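You operate a simulated robot arm through the tools that you are given. There is no shell and no other tool. Be economical: measure what you need, move in short steps, check, and stop when the job is done.

You are at the controls of a simulated two-armed robot. One attempt, no reset.

TASK
Wipe up the spill on the blue grid with the blue rag and put it back.

It is judged by the outcome, as a careful person would: the job done as asked, and still so three seconds after it is handed in. It fails if anything else is knocked over, pushed out of place, dropped, spilled or broken.

THE ROBOT
Two 7-joint arms with two-finger parallel grippers on one trunk, on a base that drives. Base frame: it is fixed to the floor where the robot stands at the start and does not move with it; the origin is under the middle of the robot, x ahead of it, y to its left, z up. Lengths are in mm, angles in rad, forces in N, time in s.
The left shoulder is at the start at [70, 163, 1120], the right one opposite. Payload 3.43 kg a hand.
The TCP of each hand is the grasp point between the finger pads, 34 mm short of the fingertips. In the tool frame z runs along the fingers and y along their closing line. Largest opening 128 mm; finger width 24, thickness 12; the body of the gripper, 48 by 130 mm, starts 96 mm behind the TCP.
Orientation is told as [roll, pitch, yaw] about the base's x, y, z axes, in that order, counted from this pose: with the fingers straight down and closing along the base's y, the tool's x points along the base's -x, its y along +y and its z along -z.

THE INTERFACE
- The arms move only by the tool drive_tool. It takes "left_targets", "right_targets" or both (then of equal length, played together; a hand with none holds still); each is a list of rows, each a list of 7 numbers: the shift along the tool's x, y, z in m, then the turn, a rotation vector about the tool's x, y, z in rad, then the opening in per cent of the stroke, from 0 (shut) to 100 (fully open). In form: [[x, y, z, ax, ay, az, claw], ...]. A call has 1 to 12 rows; each row shifts and turns the commanded pose from where the row before left it, along the tool's axes as they then stand. Rows are played at 5 a second. More than 50 mm and 0.15 rad between two rows, or a gripper value outside its range, and nothing of the call is played. A pose out of reach is approached as far as the arm can. The call stops where the force on the tool passes 40 N (or 10 N more than at its start, if that is more) or the arm is blocked; 0.2 s more then pass. Each finger travels about 153 mm/s and halts on what it meets, pressing with about 30 N; the grip force reading is that of the motor and also rises with nothing between the fingers. The clock runs only during rows and for 0.2 s after the last one: add rows that do not move to give the fingers time. The reply holds the time, the measured pose of the TCP, the force on the tool along the base axes, the opening and the grip force, in the units named above and with some noise.
- Cameras (640 x 400 px; columns grow to the right, rows downward): "scene" is now at [130.7, 29.7, 1347]; the picture's right is [0.34, -0.94, 0.00], its down [-0.55, -0.20, -0.81] and it looks along [0.76, 0.27, -0.59] (base axes); focal length 263 px, centre (320, 200). "left" rides on the left gripper at [76, 11, -160] in its tool frame; the picture's right is [-0.15, 0.99, 0.00], its down [-0.88, -0.13, -0.46] and it looks along [-0.45, -0.07, 0.89] (tool axes); focal length 234 px, centre (320, 200). "right" rides on the right gripper at [76, -11, -160] in its tool frame; the picture's right is [0.15, 0.99, 0.00], its down [-0.88, 0.13, -0.46] and it looks along [-0.45, 0.07, 0.89] (tool axes); focal length 234 px, centre (320, 200). There is no depth. A picture from a camera that has moved, and an enlarged one, comes with that camera's place and axes in the base frame and with its lens.
- get_image(camera): a new picture of that camera. The clock stands still meanwhile.
- move_column(by): slides the trunk up (or, below 0, down) by that many mm; the arms and the scene camera ride with it, the base frame stays. It gives what a move gives, with no picture.
- base_move(legs): drives the robot by 1 to 6 legs, each [ahead, left, turn to the left] in mm, mm and rad, along the robot's own axes; the way and the turn of a leg run together, so that a leg with both is an arc; at most 1500 mm and 3.142 rad a leg. The arms and the cameras ride along, it lands a little off, and it stops where it bumps. It gives what a move gives.
- pan_tilt(pan, tilt): turns the head with the scene camera to pan (to the left, within 1.501 rad either way) and tilt (down, from -0.506 to 1.204), counted from straight ahead of the robot. It gives what a move gives.
- inspect(camera, box): a new picture of the part [left, top, right, bottom] of that camera's present view, enlarged. The clock stands still meanwhile.
- job_done(): hands the job in; it is judged then, once.

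Work in short steps. Places have to be worked out from the pictures, the camera data and where the tool is seen: move nearer, look again, correct. Check each grasp and each placing, and mend what went wrong. You have 120 turns and 100 pictures in all, those below and enlarged ones among them. Open the grippers and draw the arms clear of the work before you hand the job in, unless the task says otherwise; then end with one line.

The tools are called after "Call:" by a JSON object that holds its "name" and its "arguments". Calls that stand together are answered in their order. drive_tool: Moves the arms, as the interface text tells. Its arguments: {"type":"object","properties":{"left_targets":{"type":"array"},"right_targets":{"type":"array"}},"required":[]} The other tools are called the same way: move_column (by) slides the trunk up or down; base_move (legs) drives the base; pan_tilt (pan, tilt) turns the head that bears the scene camera; get_image (camera) takes a picture; inspect (camera, box) takes an enlarged picture of a part of a camera's view; job_done () hands the job in.

At the start:

```text
t: 0.0
left_ee_pos: [516.1, 429.2, 1099.0]
left_tcp_rot: [0.001, 0.0, 0.001]
left_ft_force: [0.3, 0.0, 0.3]
left_grip_width: 128.0
left_grasp_force: 0.1
right_ee_pos: [512.3, -95.8, 1072.4]
right_tcp_rot: [0.0, -0.001, -0.002]
right_ft_force: [-0.4, 0.8, -0.3]
right_grip_width: 128.0
right_grasp_force: 0.1
trunk travel left (down, up): [-600.0, 340.0]
robot x, y, heading: [-0.7, 1.6, -0.001]
head pan, tilt: [0.346, 0.628]
```

scene: 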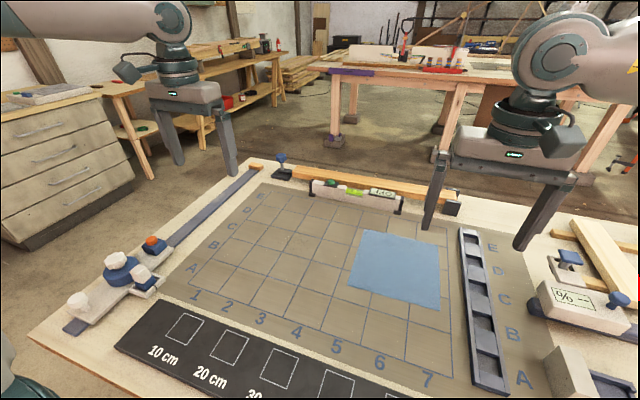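
right: 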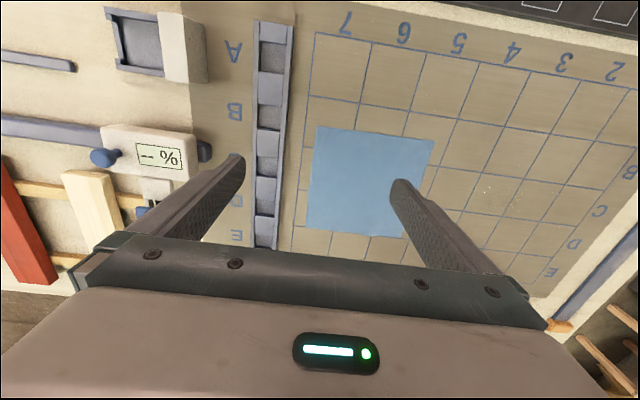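
left: 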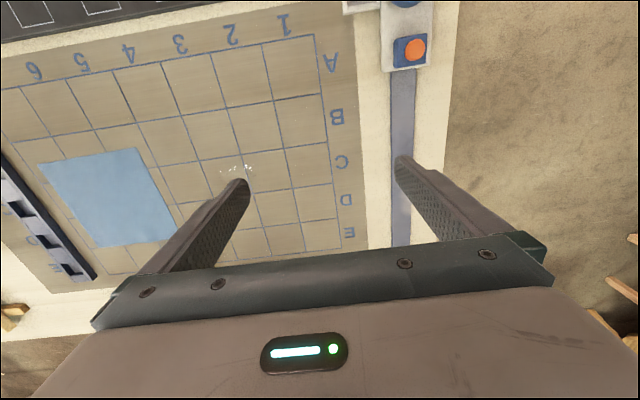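

The rag lies on the grid at about columns 5-6. A faint spill seems to be near C2/C3, so I enlarge those parts.

Call:
{"name": "inspect", "arguments": {"camera": "left", "box": [0, 0, 400, 250]}}

Call:
{"name": "inspect", "arguments": {"camera": "right", "box": [280, 20, 640, 245]}}

Call:
{"name": "inspect", "arguments": {"camera": "scene", "box": [160, 160, 480, 360]}}

```text
1.60 times, centred on (200, 125) of left
camera zoom: at [441.4, 440.8, 1260.4], right [0.15, 0.99, 0.0], down [0.88, -0.13, 0.46], along [0.45, -0.07, -0.89], focal length 375 px, centre (512, 320)
```

zoom: 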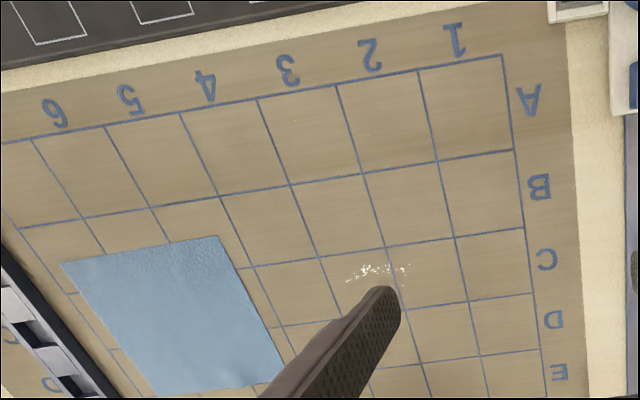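

```text
1.78 times, centred on (460, 132) of right
camera zoom: at [435.8, -106.8, 1232.0], right [-0.15, 0.99, 0.0], down [0.88, 0.13, 0.46], along [0.45, 0.07, -0.89], focal length 416 px, centre (71, 320)
```

zoom: 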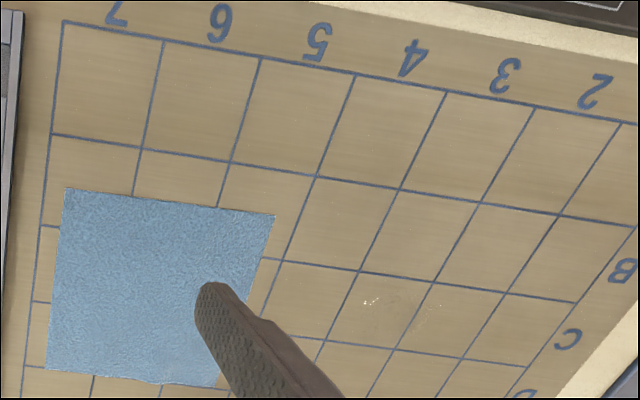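

```text
2.00 times, centred on (320, 260) of scene
camera zoom: at [130.7, 29.7, 1347.0], right [0.34, -0.94, 0.0], down [-0.55, -0.2, -0.81], along [0.76, 0.27, -0.59], focal length 525 px, centre (320, 80)
```

zoom: 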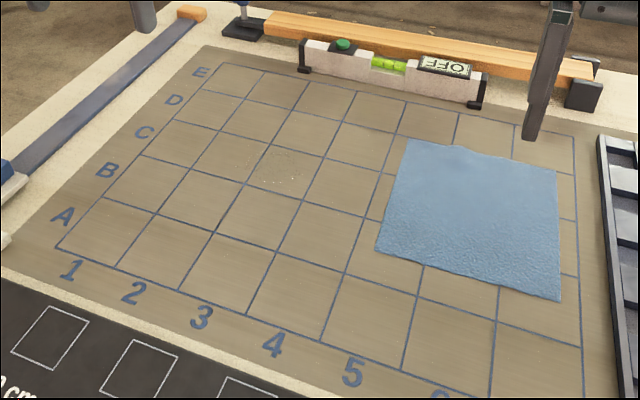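

The hand views and the scene view disagree by about 30 mm unless the grid's surface lies at z≈835, so I'll treat the height as unknown until I touch it. I put the rag at about x 503–695, y -104..93, and the spill near [572, 250]. I move the right arm aside and bring the left hand over the spill for a closer look.

Call:
{"name": "drive_tool", "arguments": {"left_targets": [[-0.0148, -0.0358, 0.0198, 0, 0, 0, 100], [-0.0148, -0.0358, 0.0198, 0, 0, 0, 100], [-0.0148, -0.0358, 0.0198, 0, 0, 0, 100], [-0.0148, -0.0358, 0.0198, 0, 0, 0, 100], [-0.0148, -0.0358, 0.0198, 0, 0, 0, 100], [0, 0, 0, 0, 0, 0, 100]], "right_targets": [[0, -0.045, -0.01, 0, 0, 0, 100], [0, -0.045, -0.01, 0, 0, 0, 100], [0, -0.045, -0.01, 0, 0, 0, 100], [0, -0.045, -0.01, 0, 0, 0, 100], [0, -0.045, -0.01, 0, 0, 0, 100], [0, -0.045, -0.01, 0, 0, 0, 100]]}}

Call:
{"name": "get_image", "arguments": {"camera": "left"}}

Call:
{"name": "get_image", "arguments": {"camera": "scene"}}

```text
t: 1.4
left_ee_pos: [589.3, 248.2, 1001.0]
left_tcp_rot: [0.0, -0.002, 0.002]
left_ft_force: [-1.1, 0.5, 0.5]
left_grip_width: 127.9
left_grasp_force: 0.0
right_ee_pos: [511.7, -366.7, 1132.0]
right_tcp_rot: [0.002, -0.001, -0.001]
right_ft_force: [-0.7, 0.3, 0.1]
right_grip_width: 128.0
right_grasp_force: 0.0
trunk travel left (down, up): [-600.0, 340.0]
robot x, y, heading: [-0.4, -0.8, -0.005]
head pan, tilt: [0.346, 0.628]
```

```text
93 pictures are left
camera left: at [513.3, 260.4, 1162.9], right [0.14, 0.99, 0.0], down [0.88, -0.13, 0.46], along [0.45, -0.07, -0.89], focal length 234 px, centre (320, 200)
```

left: 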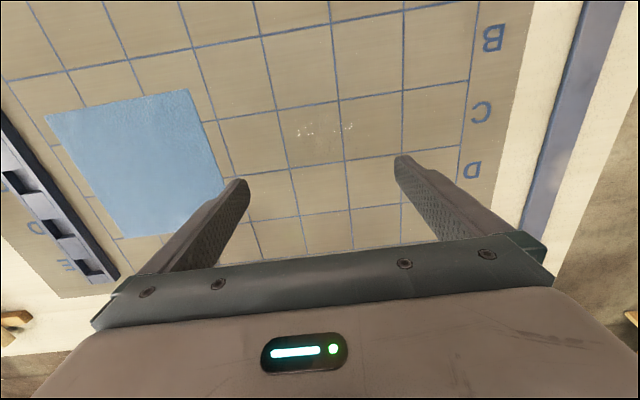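

```text
92 pictures are left
camera scene: at [128.7, 28.7, 1347.3], right [0.34, -0.94, 0.0], down [-0.55, -0.2, -0.81], along [0.76, 0.28, -0.59], focal length 263 px, centre (320, 200)
```

scene: 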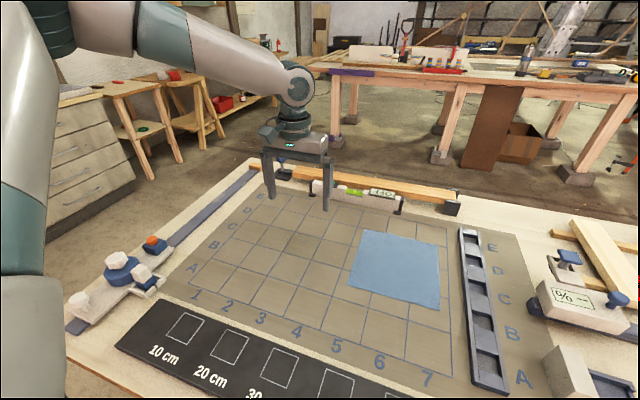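

Call:
{"name": "inspect", "arguments": {"camera": "left", "box": [220, 60, 420, 185]}}

Call:
{"name": "inspect", "arguments": {"camera": "scene", "box": [230, 200, 390, 300]}}

```text
3.20 times, centred on (320, 122) of left
camera zoom: at [513.3, 260.4, 1162.9], right [0.14, 0.99, 0.0], down [0.88, -0.13, 0.46], along [0.45, -0.07, -0.89], focal length 749 px, centre (320, 448)
```

zoom: 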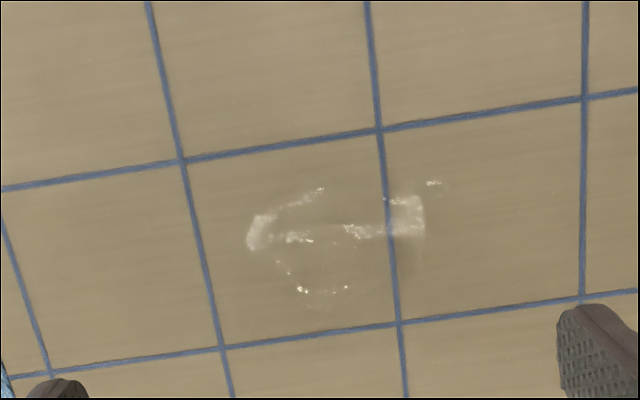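

```text
4.00 times, centred on (310, 250) of scene
camera zoom: at [128.7, 28.7, 1347.3], right [0.34, -0.94, 0.0], down [-0.55, -0.2, -0.81], along [0.76, 0.28, -0.59], focal length 1050 px, centre (360, 0)
```

zoom: 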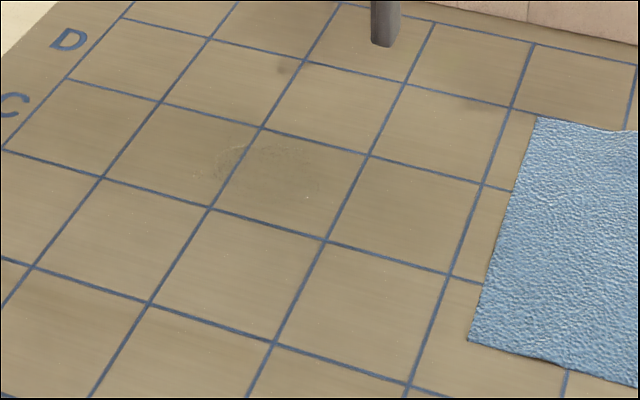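

The spill is a clear puddle centred at about [581, 257], roughly ±50 mm in y and ±35 mm in x. Both cameras agree on it at z≈837. Next I look at the rag close up.

Call:
{"name": "drive_tool", "arguments": {"left_targets": [[0, -0.048, 0.008, 0, 0, 0, 100], [0, -0.048, 0.008, 0, 0, 0, 100], [0, -0.048, 0.008, 0, 0, 0, 100], [0, -0.048, 0.008, 0, 0, 0, 100], [-0.005, -0.048, 0.008, 0, 0, 0, 100], [0, 0, 0, 0, 0, 0, 100]]}}

Call:
{"name": "get_image", "arguments": {"camera": "left"}}

Call:
{"name": "get_image", "arguments": {"camera": "scene"}}

```text
t: 2.8
left_ee_pos: [543.6, 136.7, 980.4]
left_tcp_rot: [-0.003, -0.002, -0.001]
left_ft_force: [0.2, 0.2, 0.7]
left_grip_width: 128.0
left_grasp_force: 0.0
left hand out of reach, approached as far as the arm can: row 2, 3, 4, 5
right_ee_pos: [514.1, -365.8, 1131.4]
right_tcp_rot: [-0.001, -0.001, -0.001]
right_ft_force: [0.5, 0.1, 0.8]
right_grip_width: 128.0
right_grasp_force: 0.1
trunk travel left (down, up): [-600.0, 340.0]
robot x, y, heading: [-3.4, -2.9, 0.003]
head pan, tilt: [0.346, 0.628]
```

```text
89 pictures are left
camera left: at [468.0, 149.2, 1141.2], right [0.15, 0.99, 0.0], down [0.88, -0.13, 0.46], along [0.45, -0.07, -0.89], focal length 234 px, centre (320, 200)
```

left: 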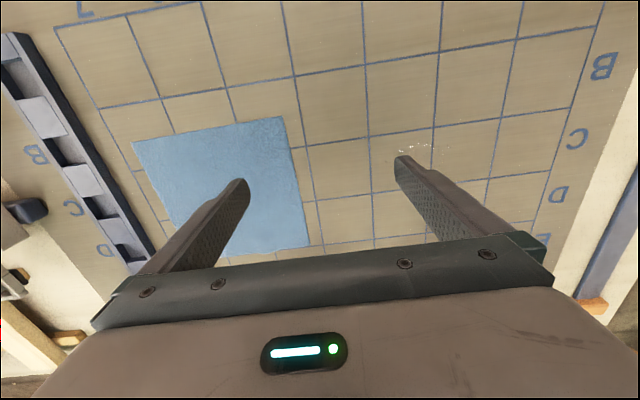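

```text
88 pictures are left
camera scene: at [130.8, 29.5, 1347.0], right [0.34, -0.94, 0.0], down [-0.55, -0.2, -0.81], along [0.76, 0.27, -0.59], focal length 263 px, centre (320, 200)
```

scene: 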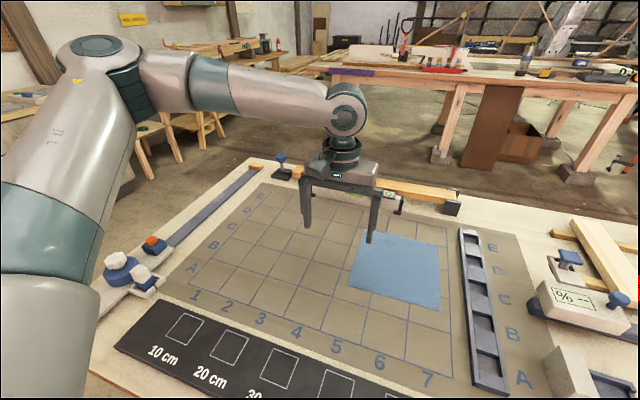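

The left arm can't fold far enough inward to reach the rag from here. I turn the base about 0.38 rad to the right so the rag and spill both fall in the left hand's sector.

Call:
{"name": "base_move", "arguments": {"legs": [[0, 0, -0.38]]}}

Call:
{"name": "pan_tilt", "arguments": {"pan": 0.6, "tilt": 0.75}}

Call:
{"name": "get_image", "arguments": {"camera": "scene"}}

Call:
{"name": "get_image", "arguments": {"camera": "left"}}

```text
t: 4.3
left_ee_pos: [555.3, -72.9, 980.5]
left_tcp_rot: [-0.004, -0.001, -0.376]
left_ft_force: [-0.3, 0.3, 0.1]
left_grip_width: 128.1
left_grasp_force: 0.0
right_ee_pos: [342.3, -529.5, 1130.8]
right_tcp_rot: [0.0, 0.001, -0.378]
right_ft_force: [-0.1, -0.2, 0.0]
right_grip_width: 128.1
right_grasp_force: 0.0
trunk travel left (down, up): [-600.0, 340.0]
robot x, y, heading: [1.8, -2.1, -0.376]
head pan, tilt: [0.346, 0.628]
```

```text
t: 5.1
left_ee_pos: [555.1, -72.7, 979.6]
left_tcp_rot: [-0.001, 0.001, -0.376]
left_ft_force: [0.3, -0.6, 0.2]
left_grip_width: 128.1
left_grasp_force: 0.0
right_ee_pos: [342.3, -528.4, 1131.3]
right_tcp_rot: [0.0, 0.0, -0.38]
right_ft_force: [-0.9, -0.2, -0.2]
right_grip_width: 127.9
right_grasp_force: 0.2
trunk travel left (down, up): [-600.0, 340.0]
robot x, y, heading: [-0.5, -1.8, -0.378]
head pan, tilt: [0.6, 0.75]
```

```text
87 pictures are left
camera scene: at [125.8, -0.4, 1336.7], right [0.22, -0.98, 0.0], down [-0.67, -0.15, -0.73], along [0.71, 0.16, -0.68], focal length 263 px, centre (320, 200)
```

scene: 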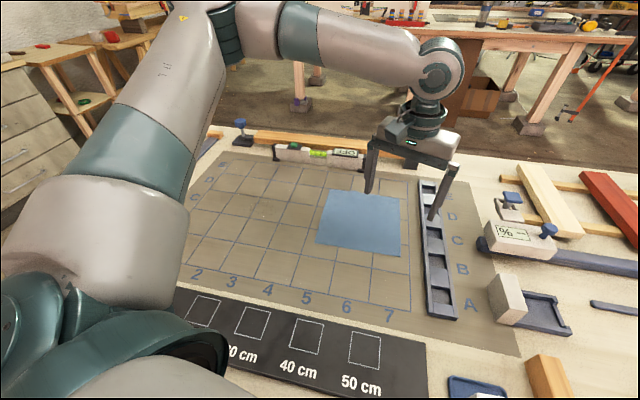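

```text
86 pictures are left
camera left: at [490.2, -33.5, 1141.2], right [0.5, 0.87, 0.0], down [0.77, -0.44, 0.46], along [0.39, -0.23, -0.89], focal length 234 px, centre (320, 200)
```

left: 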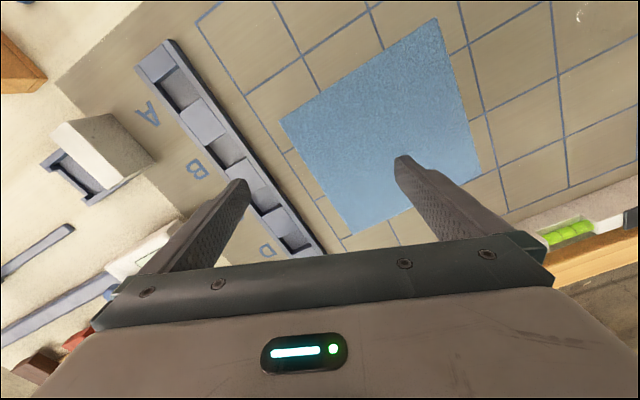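

I square the hand to the base frame and bring it over the rag for a close view.

Call:
{"name": "drive_tool", "arguments": {"left_targets": [[0, 0, 0, 0, 0, -0.126, 100], [0, 0, 0, 0, 0, -0.125, 100], [0, 0, 0, 0, 0, -0.125, 100], [-0.02, 0.036, 0.005, 0, 0, 0, 100], [-0.02, 0.036, 0.005, 0, 0, 0, 100], [0, 0, 0, 0, 0, 0, 100]]}}

Call:
{"name": "inspect", "arguments": {"camera": "left", "box": [160, 40, 480, 240]}}

```text
t: 6.5
left_ee_pos: [596.6, -2.0, 969.7]
left_tcp_rot: [-0.002, 0.001, -0.001]
left_ft_force: [-0.6, 0.7, -0.5]
left_grip_width: 128.1
left_grasp_force: 0.0
right_ee_pos: [341.7, -529.1, 1130.1]
right_tcp_rot: [0.001, 0.0, -0.378]
right_ft_force: [-0.5, 0.7, 0.4]
right_grip_width: 128.0
right_grasp_force: 0.1
trunk travel left (down, up): [-600.0, 340.0]
robot x, y, heading: [0.5, 2.7, -0.381]
head pan, tilt: [0.6, 0.75]
```

```text
2.00 times, centred on (320, 140) of left
camera zoom: at [521.5, 10.5, 1131.4], right [0.15, 0.99, 0.0], down [0.88, -0.13, 0.46], along [0.45, -0.07, -0.89], focal length 468 px, centre (320, 320)
```

zoom: 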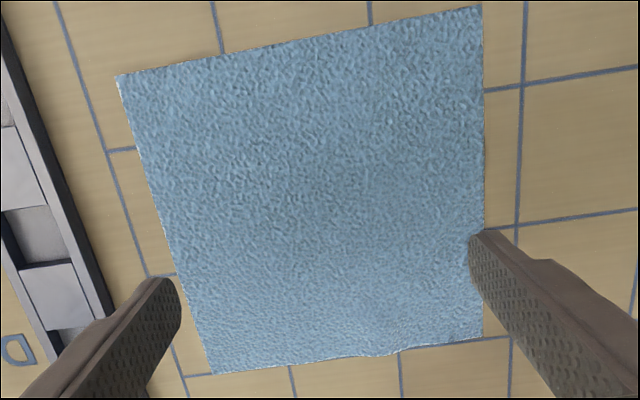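

The rag is a 200 mm square cloth at x 501–702, y -100..100, which confirms the surface at z≈837. I'll press two half-open fingertips near its spill-side edge and try pulling it flat, so first I approach to just above it.

Call:
{"name": "drive_tool", "arguments": {"left_targets": [[-0.003, 0.034, 0.0, 0, 0, 0, 60], [0, 0.033, 0.02, 0, 0, 0, 39], [0, 0, 0.04, 0, 0, 0, 39], [0, 0, 0.025, 0, 0, 0, 39], [0, 0, 0, 0, 0, 0, 39]]}}

Call:
{"name": "get_image", "arguments": {"camera": "left"}}

Call:
{"name": "get_image", "arguments": {"camera": "scene"}}

```text
t: 7.7
left_ee_pos: [599.3, 66.5, 884.8]
left_tcp_rot: [-0.003, -0.001, 0.0]
left_ft_force: [0.8, -0.4, 0.0]
left_grip_width: 49.9
left_grasp_force: 0.1
right_ee_pos: [341.6, -529.0, 1131.0]
right_tcp_rot: [-0.001, 0.0, -0.378]
right_ft_force: [-0.6, 0.1, 0.4]
right_grip_width: 128.2
right_grasp_force: 0.0
trunk travel left (down, up): [-600.0, 340.0]
robot x, y, heading: [-1.7, 2.5, -0.375]
head pan, tilt: [0.6, 0.75]
```

```text
84 pictures are left
camera left: at [523.7, 78.8, 1045.3], right [0.15, 0.99, 0.0], down [0.88, -0.13, 0.46], along [0.45, -0.07, -0.89], focal length 234 px, centre (320, 200)
```

left: 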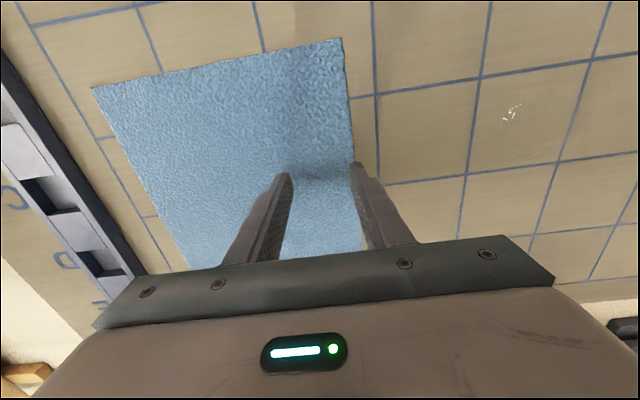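

```text
83 pictures are left
camera scene: at [125.4, -0.3, 1336.7], right [0.22, -0.98, 0.0], down [-0.67, -0.15, -0.73], along [0.71, 0.16, -0.68], focal length 263 px, centre (320, 200)
```

scene: 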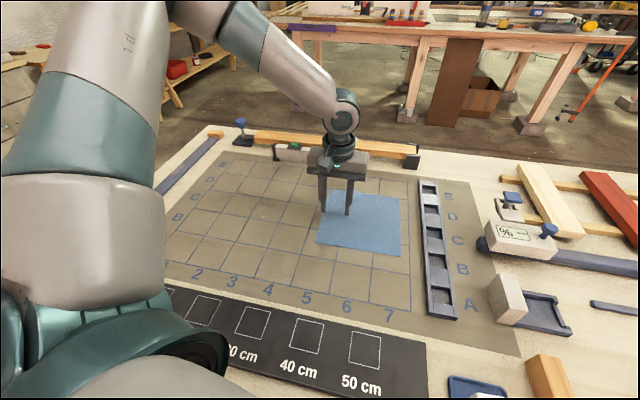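

The outer finger sits right at the rag's edge, so I shift 15 mm inward and descend gently until contact.

Call:
{"name": "drive_tool", "arguments": {"left_targets": [[0, -0.015, 0, 0, 0, 0, 39], [0, 0, 0.005, 0, 0, 0, 39], [0, 0, 0.004, 0, 0, 0, 39], [0, 0, 0.003, 0, 0, 0, 39], [0, 0, 0, 0, 0, 0, 39]]}}

```text
t: 8.9
left_ee_pos: [599.2, 50.8, 874.6]
left_tcp_rot: [0.0, -0.005, -0.004]
left_ft_force: [3.9, 3.6, 24.2]
left_grip_width: 50.1
left_grasp_force: 0.5
right_ee_pos: [340.3, -528.9, 1132.4]
right_tcp_rot: [-0.001, -0.001, -0.38]
right_ft_force: [0.0, 0.1, -0.3]
right_grip_width: 127.7
right_grasp_force: 0.1
trunk travel left (down, up): [-600.0, 340.0]
robot x, y, heading: [-1.8, -1.0, -0.379]
head pan, tilt: [0.6, 0.75]
```

There is contact at 24 N with the tips at about z 840. I ease off slightly and try a 40 mm pull toward the spill.

Call:
{"name": "drive_tool", "arguments": {"left_targets": [[0, 0.01, -0.0005, 0, 0, 0, 39], [0, 0.01, 0, 0, 0, 0, 39], [0, 0.01, 0, 0, 0, 0, 39], [0, 0.01, 0, 0, 0, 0, 39], [0, 0, 0, 0, 0, 0, 39]]}}

Call:
{"name": "get_image", "arguments": {"camera": "left"}}

```text
t: 10.1
left_ee_pos: [597.4, 89.2, 873.9]
left_tcp_rot: [0.0, -0.006, -0.001]
left_ft_force: [0.8, -6.0, 30.8]
left_grip_width: 47.3
left_grasp_force: 0.0
right_ee_pos: [339.4, -529.9, 1132.3]
right_tcp_rot: [0.003, -0.002, -0.38]
right_ft_force: [0.2, -1.0, -0.9]
right_grip_width: 128.1
right_grasp_force: 0.0
trunk travel left (down, up): [-600.0, 340.0]
robot x, y, heading: [0.2, -2.3, -0.382]
head pan, tilt: [0.6, 0.75]
```

```text
82 pictures are left
camera left: at [521.7, 101.6, 1036.2], right [0.15, 0.99, 0.0], down [0.88, -0.13, 0.46], along [0.45, -0.07, -0.89], focal length 234 px, centre (320, 200)
```

left: 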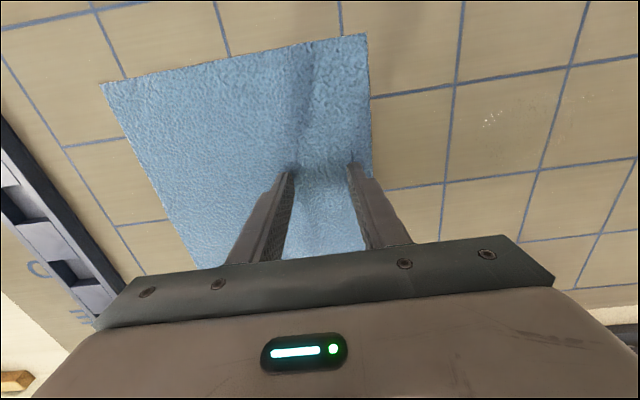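

The rag follows: the gap on its right side has grown. I keep pulling toward the spill, drifting slightly to smaller x.

Call:
{"name": "drive_tool", "arguments": {"left_targets": [[0.001, 0.012, -0.0005, 0, 0, 0, 39], [0.001, 0.012, 0, 0, 0, 0, 39], [0.001, 0.012, 0, 0, 0, 0, 39], [0.001, 0.012, 0, 0, 0, 0, 39], [0.001, 0.012, 0, 0, 0, 0, 39], [0.001, 0.012, 0, 0, 0, 0, 39], [0.001, 0.012, 0, 0, 0, 0, 39], [0.001, 0.012, 0, 0, 0, 0, 39], [0, 0, 0, 0, 0, 0, 39]]}}

Call:
{"name": "get_image", "arguments": {"camera": "left"}}

Call:
{"name": "get_image", "arguments": {"camera": "scene"}}

```text
t: 12.1
left_ee_pos: [588.5, 186.0, 875.3]
left_tcp_rot: [0.001, -0.005, -0.003]
left_ft_force: [0.9, -5.4, 24.9]
left_grip_width: 47.1
left_grasp_force: 0.1
right_ee_pos: [340.5, -530.6, 1131.8]
right_tcp_rot: [0.003, -0.002, -0.378]
right_ft_force: [1.2, 0.7, -0.8]
right_grip_width: 127.7
right_grasp_force: 0.0
trunk travel left (down, up): [-600.0, 340.0]
robot x, y, heading: [1.5, -0.4, -0.378]
head pan, tilt: [0.6, 0.75]
```

```text
81 pictures are left
camera left: at [514.0, 197.9, 1036.3], right [0.15, 0.99, 0.0], down [0.88, -0.13, 0.46], along [0.45, -0.07, -0.89], focal length 234 px, centre (320, 200)
```

left: 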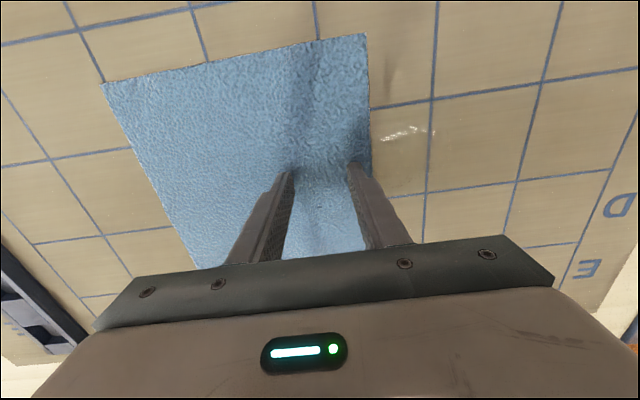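

```text
80 pictures are left
camera scene: at [123.2, -2.3, 1336.9], right [0.22, -0.98, 0.0], down [-0.66, -0.15, -0.73], along [0.71, 0.16, -0.68], focal length 263 px, centre (320, 200)
```

scene: 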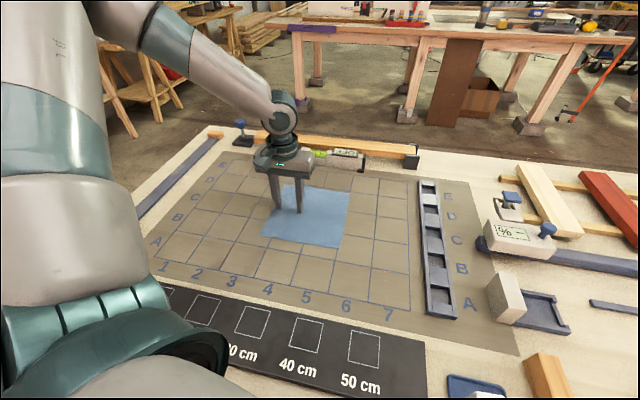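

It drags neatly. I pull it another ~130 mm, right over the spill.

Call:
{"name": "drive_tool", "arguments": {"left_targets": [[0.001, 0.012, 0, 0, 0, 0, 39], [0.001, 0.012, 0, 0, 0, 0, 39], [0.001, 0.012, 0, 0, 0, 0, 39], [0.001, 0.012, 0, 0, 0, 0, 39], [0.001, 0.012, 0, 0, 0, 0, 39], [0.001, 0.012, 0, 0, 0, 0, 39], [0, 0.012, 0, 0, 0, 0, 39], [0, 0.012, 0, 0, 0, 0, 39], [0, 0.012, 0, 0, 0, 0, 39], [0, 0.012, 0, 0, 0, 0, 39], [0, 0.012, 0, 0, 0, 0, 39], [0, 0, 0, 0, 0, 0, 39]]}}

Call:
{"name": "get_image", "arguments": {"camera": "left"}}

```text
t: 14.7
left_ee_pos: [585.0, 317.6, 875.7]
left_tcp_rot: [0.0, -0.003, -0.002]
left_ft_force: [-0.8, -6.5, 21.1]
left_grip_width: 49.0
left_grasp_force: 0.0
right_ee_pos: [341.2, -531.1, 1131.1]
right_tcp_rot: [0.002, -0.004, -0.378]
right_ft_force: [0.0, 0.0, 1.1]
right_grip_width: 128.0
right_grasp_force: 0.1
trunk travel left (down, up): [-600.0, 340.0]
robot x, y, heading: [0.6, 0.8, -0.379]
head pan, tilt: [0.6, 0.75]
```

```text
79 pictures are left
camera left: at [509.1, 329.6, 1036.4], right [0.15, 0.99, 0.0], down [0.88, -0.13, 0.46], along [0.45, -0.07, -0.89], focal length 234 px, centre (320, 200)
```

left: 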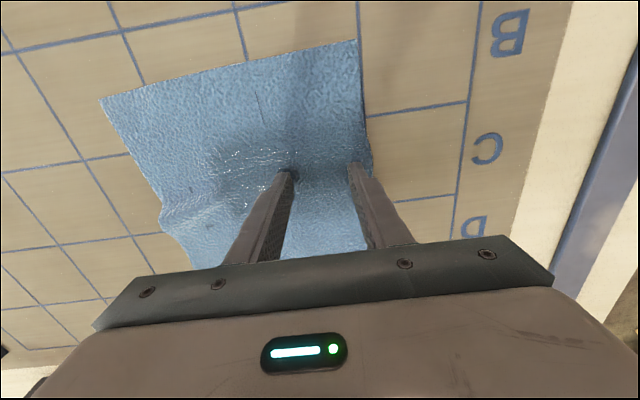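

Wet glints now show on the rag and its right edge has wrinkled. I lift the hand clear to look.

Call:
{"name": "drive_tool", "arguments": {"left_targets": [[0, 0, -0.03, 0, 0, 0, 39], [0, 0, -0.04, 0, 0, 0, 39], [0, 0.04, -0.01, 0, 0, 0, 39], [0, 0.04, 0, 0, 0, 0, 39], [0, 0, 0, 0, 0, 0, 39]]}}

Call:
{"name": "get_image", "arguments": {"camera": "left"}}

Call:
{"name": "inspect", "arguments": {"camera": "scene", "box": [160, 140, 400, 290]}}

```text
t: 15.9
left_ee_pos: [587.0, 398.4, 952.4]
left_tcp_rot: [-0.002, -0.001, -0.001]
left_ft_force: [0.5, -0.9, 1.4]
left_grip_width: 49.9
left_grasp_force: 0.1
right_ee_pos: [343.3, -530.1, 1130.2]
right_tcp_rot: [0.0, 0.0, -0.379]
right_ft_force: [0.4, -0.4, -0.6]
right_grip_width: 127.9
right_grasp_force: 0.1
trunk travel left (down, up): [-600.0, 340.0]
robot x, y, heading: [0.8, 1.8, -0.382]
head pan, tilt: [0.6, 0.75]
```

```text
78 pictures are left
camera left: at [511.1, 410.7, 1113.7], right [0.15, 0.99, 0.0], down [0.88, -0.13, 0.46], along [0.45, -0.07, -0.89], focal length 234 px, centre (320, 200)
```

left: 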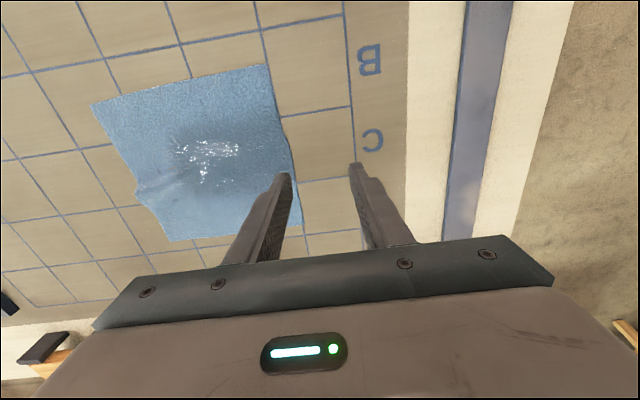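

```text
2.67 times, centred on (280, 215) of scene
camera zoom: at [126.0, -1.3, 1336.6], right [0.22, -0.98, 0.0], down [-0.67, -0.15, -0.73], along [0.71, 0.16, -0.68], focal length 700 px, centre (427, 160)
```

zoom: 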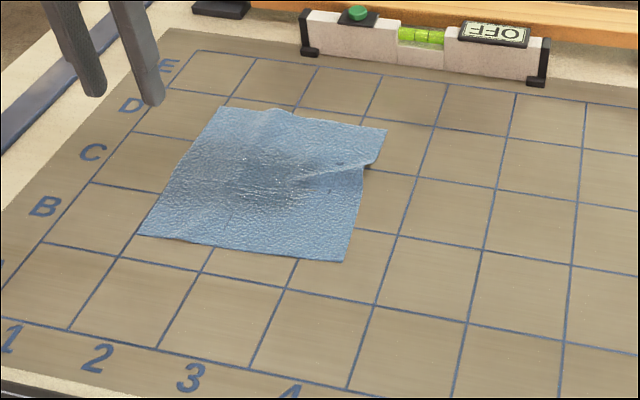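

The rag covers the spill and is soaking it up; a dark wet patch sits mid-rag. I press on it and rub in small strokes over the spill area at [581, 257].

Call:
{"name": "drive_tool", "arguments": {"left_targets": [[0, -0.047, 0, 0, 0, 0, 39], [0.003, -0.047, 0, 0, 0, 0, 39], [0.003, -0.047, 0.02, 0, 0, 0, 39], [0, 0, 0.03, 0, 0, 0, 39], [0, 0, 0.021, 0, 0, 0, 39], [0, 0, 0.006, 0, 0, 0, 39], [0, 0, 0.002, 0, 0, 0, 39], [0, 0, 0, 0, 0, 0, 39]]}}

```text
refused: row 3 steps farther than a row can; nothing moved
```

Call:
{"name": "drive_tool", "arguments": {"left_targets": [[0, -0.047, 0, 0, 0, 0, 39], [0.003, -0.047, 0, 0, 0, 0, 39], [0.003, -0.047, 0.01, 0, 0, 0, 39], [0, 0, 0.04, 0, 0, 0, 39], [0, 0, 0.021, 0, 0, 0, 39], [0, 0, 0.004, 0, 0, 0, 39], [0, 0, 0.002, 0, 0, 0, 39], [0, 0, 0, 0, 0, 0, 39]]}}

```text
t: 17.7
left_ee_pos: [578.7, 257.1, 876.4]
left_tcp_rot: [0.0, 0.0, -0.001]
left_ft_force: [-0.2, 0.3, 0.3]
left_grip_width: 49.9
left_grasp_force: 0.0
right_ee_pos: [343.4, -528.7, 1130.9]
right_tcp_rot: [0.001, 0.0, -0.379]
right_ft_force: [0.5, 0.3, 0.3]
right_grip_width: 128.0
right_grasp_force: 0.0
trunk travel left (down, up): [-600.0, 340.0]
robot x, y, heading: [-0.6, -1.2, -0.383]
head pan, tilt: [0.6, 0.75]
```

The tips hover just above contact. I press down about 3 mm and rub ±15 mm.

Call:
{"name": "drive_tool", "arguments": {"left_targets": [[0, 0, 0.0025, 0, 0, 0, 39], [0, 0, 0.001, 0, 0, 0, 39], [0.015, 0, 0, 0, 0, 0, 39], [-0.015, 0, 0, 0, 0, 0, 39], [-0.015, 0, 0, 0, 0, 0, 39], [0.015, 0, 0, 0, 0, 0, 39], [0, 0.015, 0, 0, 0, 0, 39], [0, -0.015, 0, 0, 0, 0, 39], [0, -0.015, 0, 0, 0, 0, 39], [0, 0.015, 0, 0, 0, 0, 39], [0, 0, 0, 0, 0, 0, 39]]}}

Call:
{"name": "inspect", "arguments": {"camera": "scene", "box": [160, 140, 400, 290]}}

```text
t: 19.5
left_ee_pos: [579.2, 264.4, 875.1]
left_tcp_rot: [0.004, -0.007, -0.001]
left_ft_force: [-5.0, 5.3, 19.4]
left_grip_width: 47.8
left_grasp_force: 0.0
right_ee_pos: [341.5, -527.9, 1132.0]
right_tcp_rot: [0.002, -0.001, -0.377]
right_ft_force: [-0.5, 1.0, -0.2]
right_grip_width: 128.0
right_grasp_force: 0.1
trunk travel left (down, up): [-600.0, 340.0]
robot x, y, heading: [-1.4, -2.5, -0.378]
head pan, tilt: [0.6, 0.75]
stopped in row 8 (left hand): the force on the tool passed its limit (the readings are from after the stop); the commanded pose is now the measured one
```

```text
2.67 times, centred on (280, 215) of scene
camera zoom: at [123.2, -0.1, 1336.8], right [0.22, -0.98, 0.0], down [-0.66, -0.15, -0.73], along [0.71, 0.16, -0.68], focal length 700 px, centre (427, 160)
```

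zoom: 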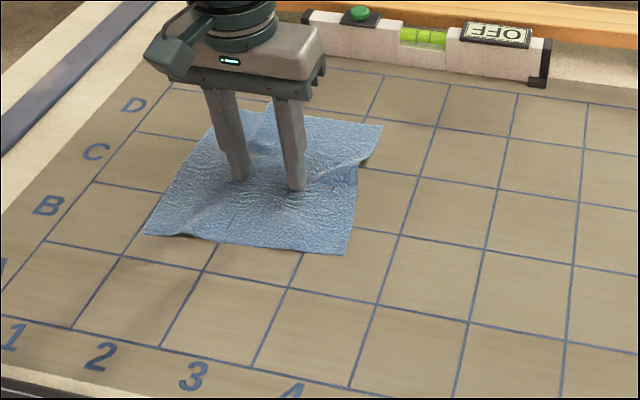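

Rubbing works. I repeat it with smaller strokes at x≈555 and x≈610 to cover the spill's full width.

Call:
{"name": "drive_tool", "arguments": {"left_targets": [[0, 0, -0.015, 0, 0, 0, 39], [0.027, -0.007, 0, 0, 0, 0, 39], [0, 0, 0.013, 0, 0, 0, 39], [0, 0, 0.003, 0, 0, 0, 39], [0, 0.01, 0, 0, 0, 0, 39], [0, -0.01, 0, 0, 0, 0, 39], [0, -0.01, 0, 0, 0, 0, 39], [0, 0.01, 0, 0, 0, 0, 39], [0, 0, -0.015, 0, 0, 0, 39], [0, 0, 0, 0, 0, 0, 39]]}}

Call:
{"name": "drive_tool", "arguments": {"left_targets": [[-0.04, 0, 0, 0, 0, 0, 39], [-0.017, 0.002, 0, 0, 0, 0, 39], [0, 0, 0.012, 0, 0, 0, 39], [0, 0, 0.0025, 0, 0, 0, 39], [0, 0.01, 0, 0, 0, 0, 39], [0, -0.01, 0, 0, 0, 0, 39], [0, -0.01, 0, 0, 0, 0, 39], [0, 0.01, 0, 0, 0, 0, 39], [0, 0, -0.03, 0, 0, 0, 39], [0, 0, -0.04, 0, 0, 0, 39], [0, 0.045, 0, 0, 0, 0, 39], [0, 0.045, 0, 0, 0, 0, 39]]}}

Call:
{"name": "get_image", "arguments": {"camera": "left"}}

Call:
{"name": "inspect", "arguments": {"camera": "scene", "box": [160, 140, 400, 290]}}

```text
t: 21.0
left_ee_pos: [555.0, 255.8, 876.3]
left_tcp_rot: [0.007, -0.01, 0.0]
left_ft_force: [-4.5, 3.7, 21.8]
left_grip_width: 48.0
left_grasp_force: 0.0
right_ee_pos: [341.0, -530.5, 1130.6]
right_tcp_rot: [0.002, 0.0, -0.377]
right_ft_force: [0.1, -0.5, -0.2]
right_grip_width: 128.0
right_grasp_force: 0.1
trunk travel left (down, up): [-600.0, 340.0]
robot x, y, heading: [-1.1, 0.7, -0.378]
head pan, tilt: [0.6, 0.75]
stopped in row 7 (left hand): the force on the tool passed its limit (the readings are from after the stop); the commanded pose is now the measured one
```

```text
t: 21.7
left_ee_pos: [610.4, 256.3, 875.3]
left_tcp_rot: [0.004, -0.013, -0.001]
left_ft_force: [-7.0, -0.7, 21.1]
left_grip_width: 49.7
left_grasp_force: 0.0
right_ee_pos: [341.1, -528.2, 1130.3]
right_tcp_rot: [0.001, -0.002, -0.376]
right_ft_force: [0.4, 0.5, 0.4]
right_grip_width: 128.2
right_grasp_force: 0.2
trunk travel left (down, up): [-600.0, 340.0]
robot x, y, heading: [1.2, -3.5, -0.381]
head pan, tilt: [0.6, 0.75]
stopped in row 3 (left hand): the force on the tool passed its limit (the readings are from after the stop); the commanded pose is now the measured one
```

```text
75 pictures are left
camera left: at [533.7, 266.7, 1035.7], right [0.15, 0.99, 0.01], down [0.87, -0.13, 0.47], along [0.46, -0.06, -0.88], focal length 234 px, centre (320, 200)
```

left: 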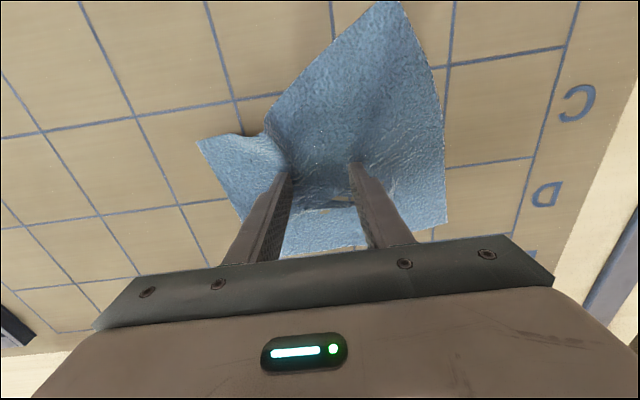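

```text
2.67 times, centred on (280, 215) of scene
camera zoom: at [123.3, 0.0, 1336.9], right [0.22, -0.97, 0.0], down [-0.66, -0.15, -0.73], along [0.71, 0.16, -0.68], focal length 700 px, centre (427, 160)
```

zoom: 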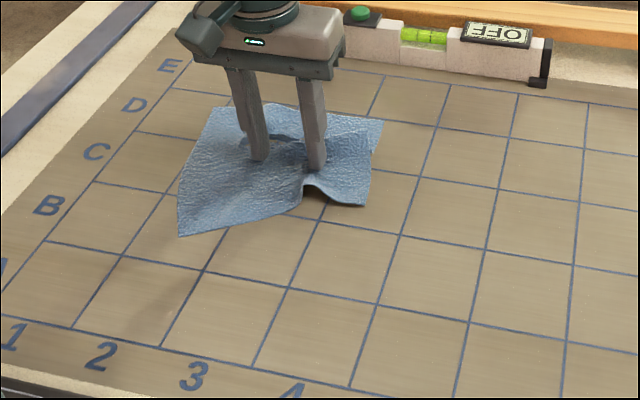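

The earlier stop left the fingers down, so the sideways move dragged and wrinkled the rag. I lift off and look.

Call:
{"name": "drive_tool", "arguments": {"left_targets": [[0, 0, -0.03, 0, 0, 0, 39], [0, 0, -0.045, 0, 0, 0, 39], [0, 0.045, 0, 0, 0, 0, 39], [0, 0.045, 0, 0, 0, 0, 39], [0, 0.045, 0, 0, 0, 0, 39], [0, 0, 0, 0, 0, 0, 39]]}}

Call:
{"name": "get_image", "arguments": {"camera": "left"}}

Call:
{"name": "inspect", "arguments": {"camera": "scene", "box": [160, 140, 400, 290]}}

```text
t: 23.1
left_ee_pos: [614.1, 391.8, 948.1]
left_tcp_rot: [0.006, -0.008, 0.001]
left_ft_force: [-0.7, -1.3, -0.9]
left_grip_width: 49.6
left_grasp_force: 0.1
right_ee_pos: [344.0, -528.1, 1130.2]
right_tcp_rot: [0.0, -0.001, -0.375]
right_ft_force: [-0.5, -0.3, -0.1]
right_grip_width: 127.9
right_grasp_force: 0.1
trunk travel left (down, up): [-600.0, 340.0]
robot x, y, heading: [3.5, -2.0, -0.378]
head pan, tilt: [0.6, 0.75]
```

```text
73 pictures are left
camera left: at [535.9, 402.4, 1108.6], right [0.15, 0.99, 0.01], down [0.88, -0.13, 0.46], along [0.46, -0.06, -0.89], focal length 234 px, centre (320, 200)
```

left: 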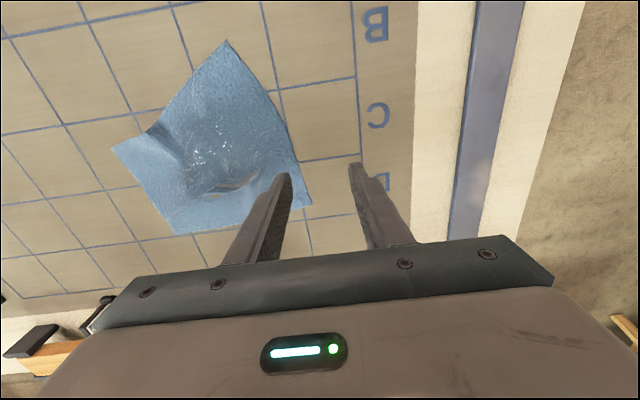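

```text
2.67 times, centred on (280, 215) of scene
camera zoom: at [126.3, -0.8, 1336.6], right [0.22, -0.98, 0.0], down [-0.67, -0.15, -0.73], along [0.71, 0.16, -0.68], focal length 700 px, centre (427, 160)
```

zoom: 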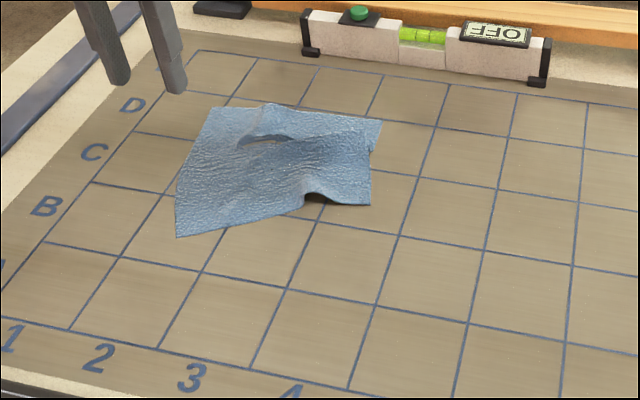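

There's a tan-coloured slit in the middle of the rag, so I look closer.

Call:
{"name": "inspect", "arguments": {"camera": "left", "box": [100, 30, 324, 170]}}

Call:
{"name": "inspect", "arguments": {"camera": "left", "box": [160, 130, 320, 230]}}

Call:
{"name": "inspect", "arguments": {"camera": "scene", "box": [220, 165, 316, 225]}}

```text
2.86 times, centred on (212, 100) of left
camera zoom: at [535.9, 402.4, 1108.6], right [0.15, 0.99, 0.01], down [0.88, -0.13, 0.46], along [0.46, -0.06, -0.89], focal length 669 px, centre (629, 486)
```

zoom: 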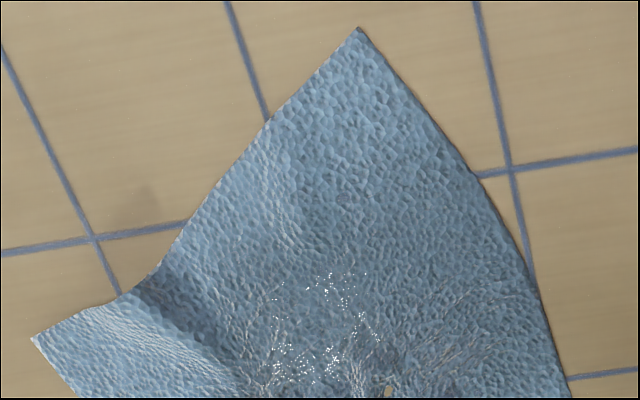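

```text
4.00 times, centred on (240, 180) of left
camera zoom: at [535.9, 402.4, 1108.6], right [0.15, 0.99, 0.01], down [0.88, -0.13, 0.46], along [0.46, -0.06, -0.89], focal length 937 px, centre (640, 280)
```

zoom: 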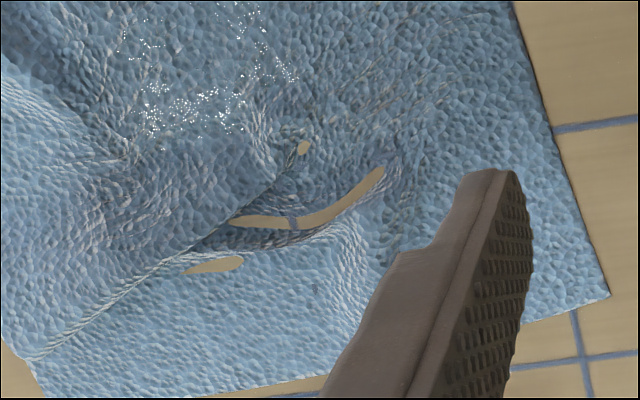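

```text
6.67 times, centred on (268, 195) of scene
camera zoom: at [126.3, -0.8, 1336.6], right [0.22, -0.98, 0.0], down [-0.67, -0.15, -0.73], along [0.71, 0.16, -0.68], focal length 1751 px, centre (667, 233)
```

zoom: 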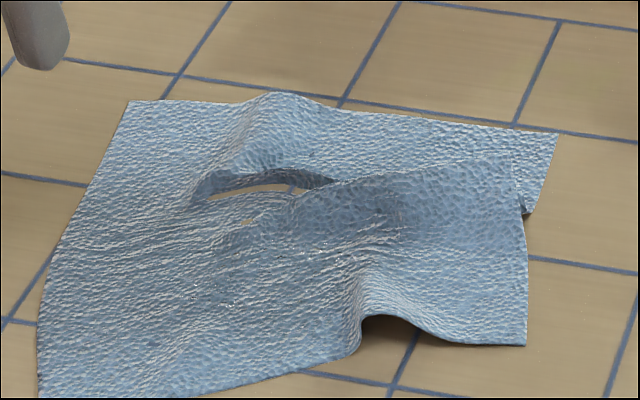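

Those tan spots look like cloth pressed slightly into the board surface, so it isn't torn, only wrinkled. I'll pinch a fold near the left edge at about [605, 326], lift the rag so it hangs straight, and check the spill spot.

Call:
{"name": "drive_tool", "arguments": {"left_targets": [[0.009, -0.033, 0.01, 0, 0, 0, 30], [0, -0.033, 0.02, 0, 0, 0, 30], [0, 0, 0.035, 0, 0, 0, 30], [0, 0, 0.006, 0, 0, 0, 30], [0, 0, 0.003, 0, 0, 0, 30], [0, 0, 0, 0, 0, 0, 30]]}}

Call:
{"name": "get_image", "arguments": {"camera": "left"}}

```text
t: 24.5
left_ee_pos: [603.3, 325.9, 875.1]
left_tcp_rot: [0.005, -0.013, 0.001]
left_ft_force: [2.5, 2.4, 14.6]
left_grip_width: 37.2
left_grasp_force: 0.0
right_ee_pos: [342.8, -529.0, 1131.6]
right_tcp_rot: [0.0, -0.002, -0.376]
right_ft_force: [-0.1, -0.3, -1.1]
right_grip_width: 127.9
right_grasp_force: 0.1
trunk travel left (down, up): [-600.0, 340.0]
robot x, y, heading: [1.3, 0.5, -0.376]
head pan, tilt: [0.6, 0.75]
```

```text
68 pictures are left
camera left: at [526.2, 336.3, 1035.8], right [0.15, 0.99, 0.01], down [0.87, -0.13, 0.47], along [0.46, -0.06, -0.88], focal length 234 px, centre (320, 200)
```

left: 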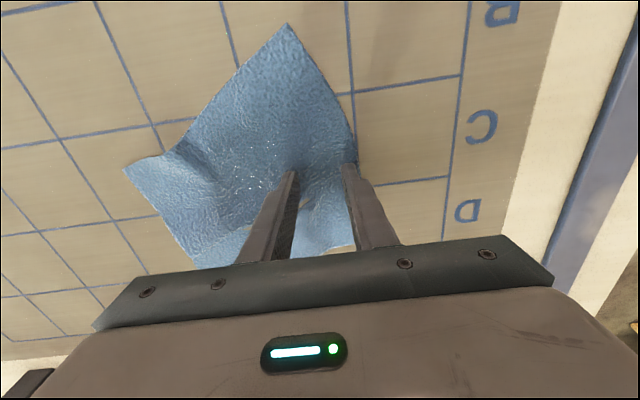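

Both tips press on the cloth at about 15 N. I close to gather a fold.

Call:
{"name": "drive_tool", "arguments": {"left_targets": [[0, 0, 0, 0, 0, 0, 20], [0, 0, 0, 0, 0, 0, 10], [0, 0, 0, 0, 0, 0, 0], [0, 0, 0, 0, 0, 0, 0], [0, 0, 0, 0, 0, 0, 0]]}}

Call:
{"name": "get_image", "arguments": {"camera": "left"}}

```text
t: 25.7
left_ee_pos: [602.3, 324.9, 875.9]
left_tcp_rot: [0.005, -0.012, 0.0]
left_ft_force: [0.2, -2.1, 20.2]
left_grip_width: 1.8
left_grasp_force: 29.6
right_ee_pos: [342.4, -529.5, 1131.4]
right_tcp_rot: [0.003, -0.003, -0.378]
right_ft_force: [0.6, 0.0, -0.2]
right_grip_width: 128.0
right_grasp_force: 0.0
trunk travel left (down, up): [-600.0, 340.0]
robot x, y, heading: [0.6, -1.8, -0.378]
head pan, tilt: [0.6, 0.75]
```

```text
67 pictures are left
camera left: at [525.5, 335.7, 1035.8], right [0.15, 0.99, 0.01], down [0.88, -0.13, 0.47], along [0.46, -0.06, -0.89], focal length 234 px, centre (320, 200)
```

left: 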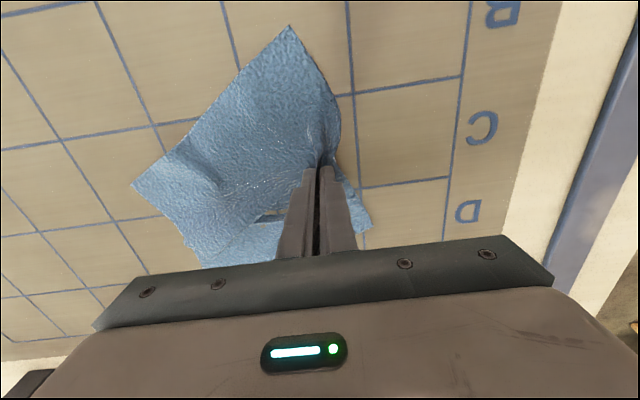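

The cloth gathered between the fingers (width 1.8 mm, grip 30 N). I lift slowly to see whether it holds.

Call:
{"name": "drive_tool", "arguments": {"left_targets": [[0, 0, -0.02, 0, 0, 0, 0], [0, 0, -0.03, 0, 0, 0, 0], [0, 0, -0.04, 0, 0, 0, 0], [0, 0, -0.04, 0, 0, 0, 0], [0, 0, -0.04, 0, 0, 0, 0], [0, 0, -0.04, 0, 0, 0, 0], [0, 0, -0.03, 0, 0, 0, 0], [0, 0, 0, 0, 0, 0, 0]]}}

Call:
{"name": "get_image", "arguments": {"camera": "scene"}}

Call:
{"name": "get_image", "arguments": {"camera": "left"}}

```text
t: 27.5
left_ee_pos: [601.6, 325.0, 1113.3]
left_tcp_rot: [0.005, -0.009, -0.001]
left_ft_force: [0.2, 0.3, -0.6]
left_grip_width: 2.1
left_grasp_force: 30.0
right_ee_pos: [342.8, -528.0, 1131.8]
right_tcp_rot: [-0.001, -0.001, -0.376]
right_ft_force: [0.3, -0.1, 0.1]
right_grip_width: 128.1
right_grasp_force: 0.1
trunk travel left (down, up): [-600.0, 340.0]
robot x, y, heading: [2.2, -0.9, -0.378]
head pan, tilt: [0.6, 0.75]
```

```text
66 pictures are left
camera scene: at [126.2, 0.4, 1336.6], right [0.22, -0.97, 0.0], down [-0.67, -0.15, -0.73], along [0.71, 0.16, -0.68], focal length 263 px, centre (320, 200)
```

scene: 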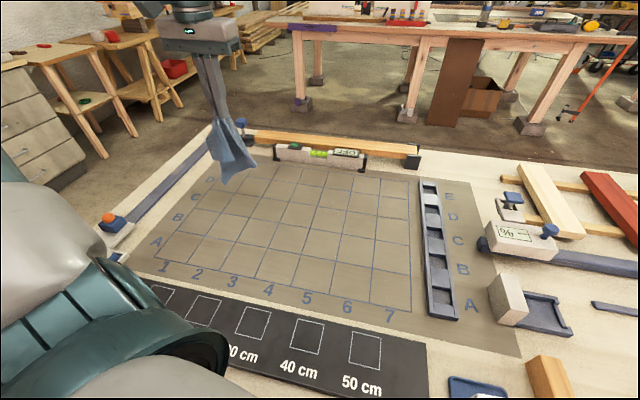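

```text
65 pictures are left
camera left: at [524.7, 335.6, 1275.0], right [0.15, 0.99, 0.01], down [0.88, -0.13, 0.46], along [0.46, -0.06, -0.89], focal length 234 px, centre (320, 200)
```

left: 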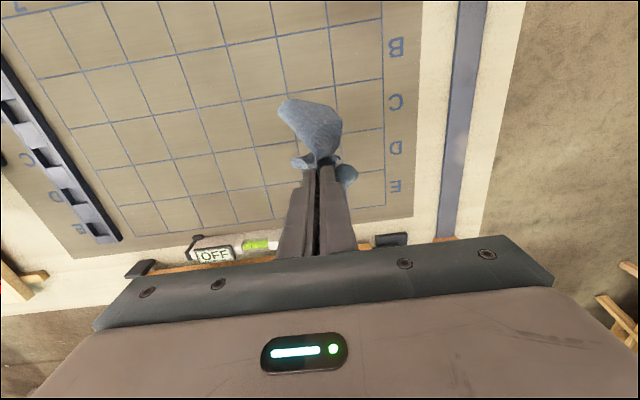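

The rag is held and hanging. I check the spill spot closely.

Call:
{"name": "inspect", "arguments": {"camera": "scene", "box": [200, 165, 328, 245]}}

Call:
{"name": "inspect", "arguments": {"camera": "left", "box": [140, 20, 420, 195]}}

```text
5.00 times, centred on (264, 205) of scene
camera zoom: at [126.2, 0.4, 1336.6], right [0.22, -0.97, 0.0], down [-0.67, -0.15, -0.73], along [0.71, 0.16, -0.68], focal length 1313 px, centre (600, 175)
```

zoom: 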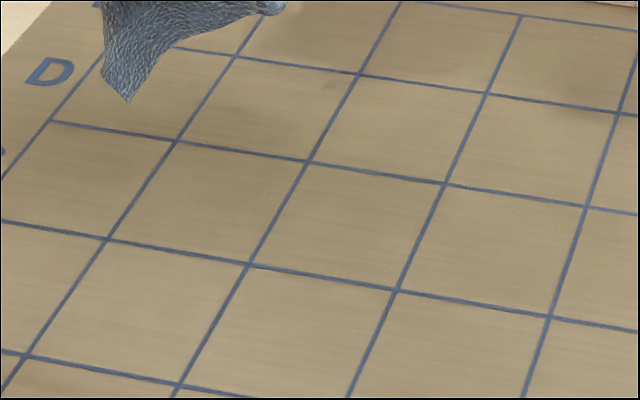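

```text
2.29 times, centred on (280, 108) of left
camera zoom: at [524.7, 335.6, 1275.0], right [0.15, 0.99, 0.01], down [0.88, -0.13, 0.46], along [0.46, -0.06, -0.89], focal length 535 px, centre (411, 411)
```

zoom: 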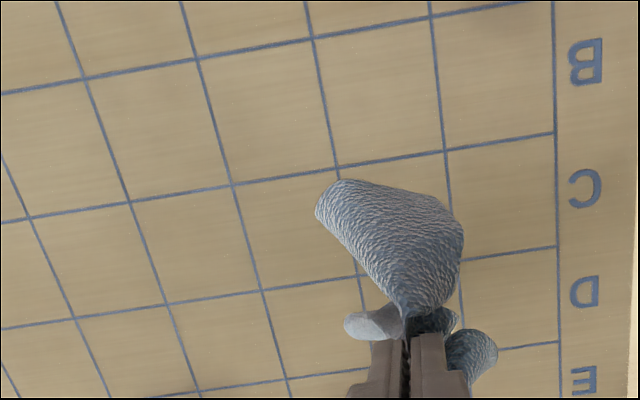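

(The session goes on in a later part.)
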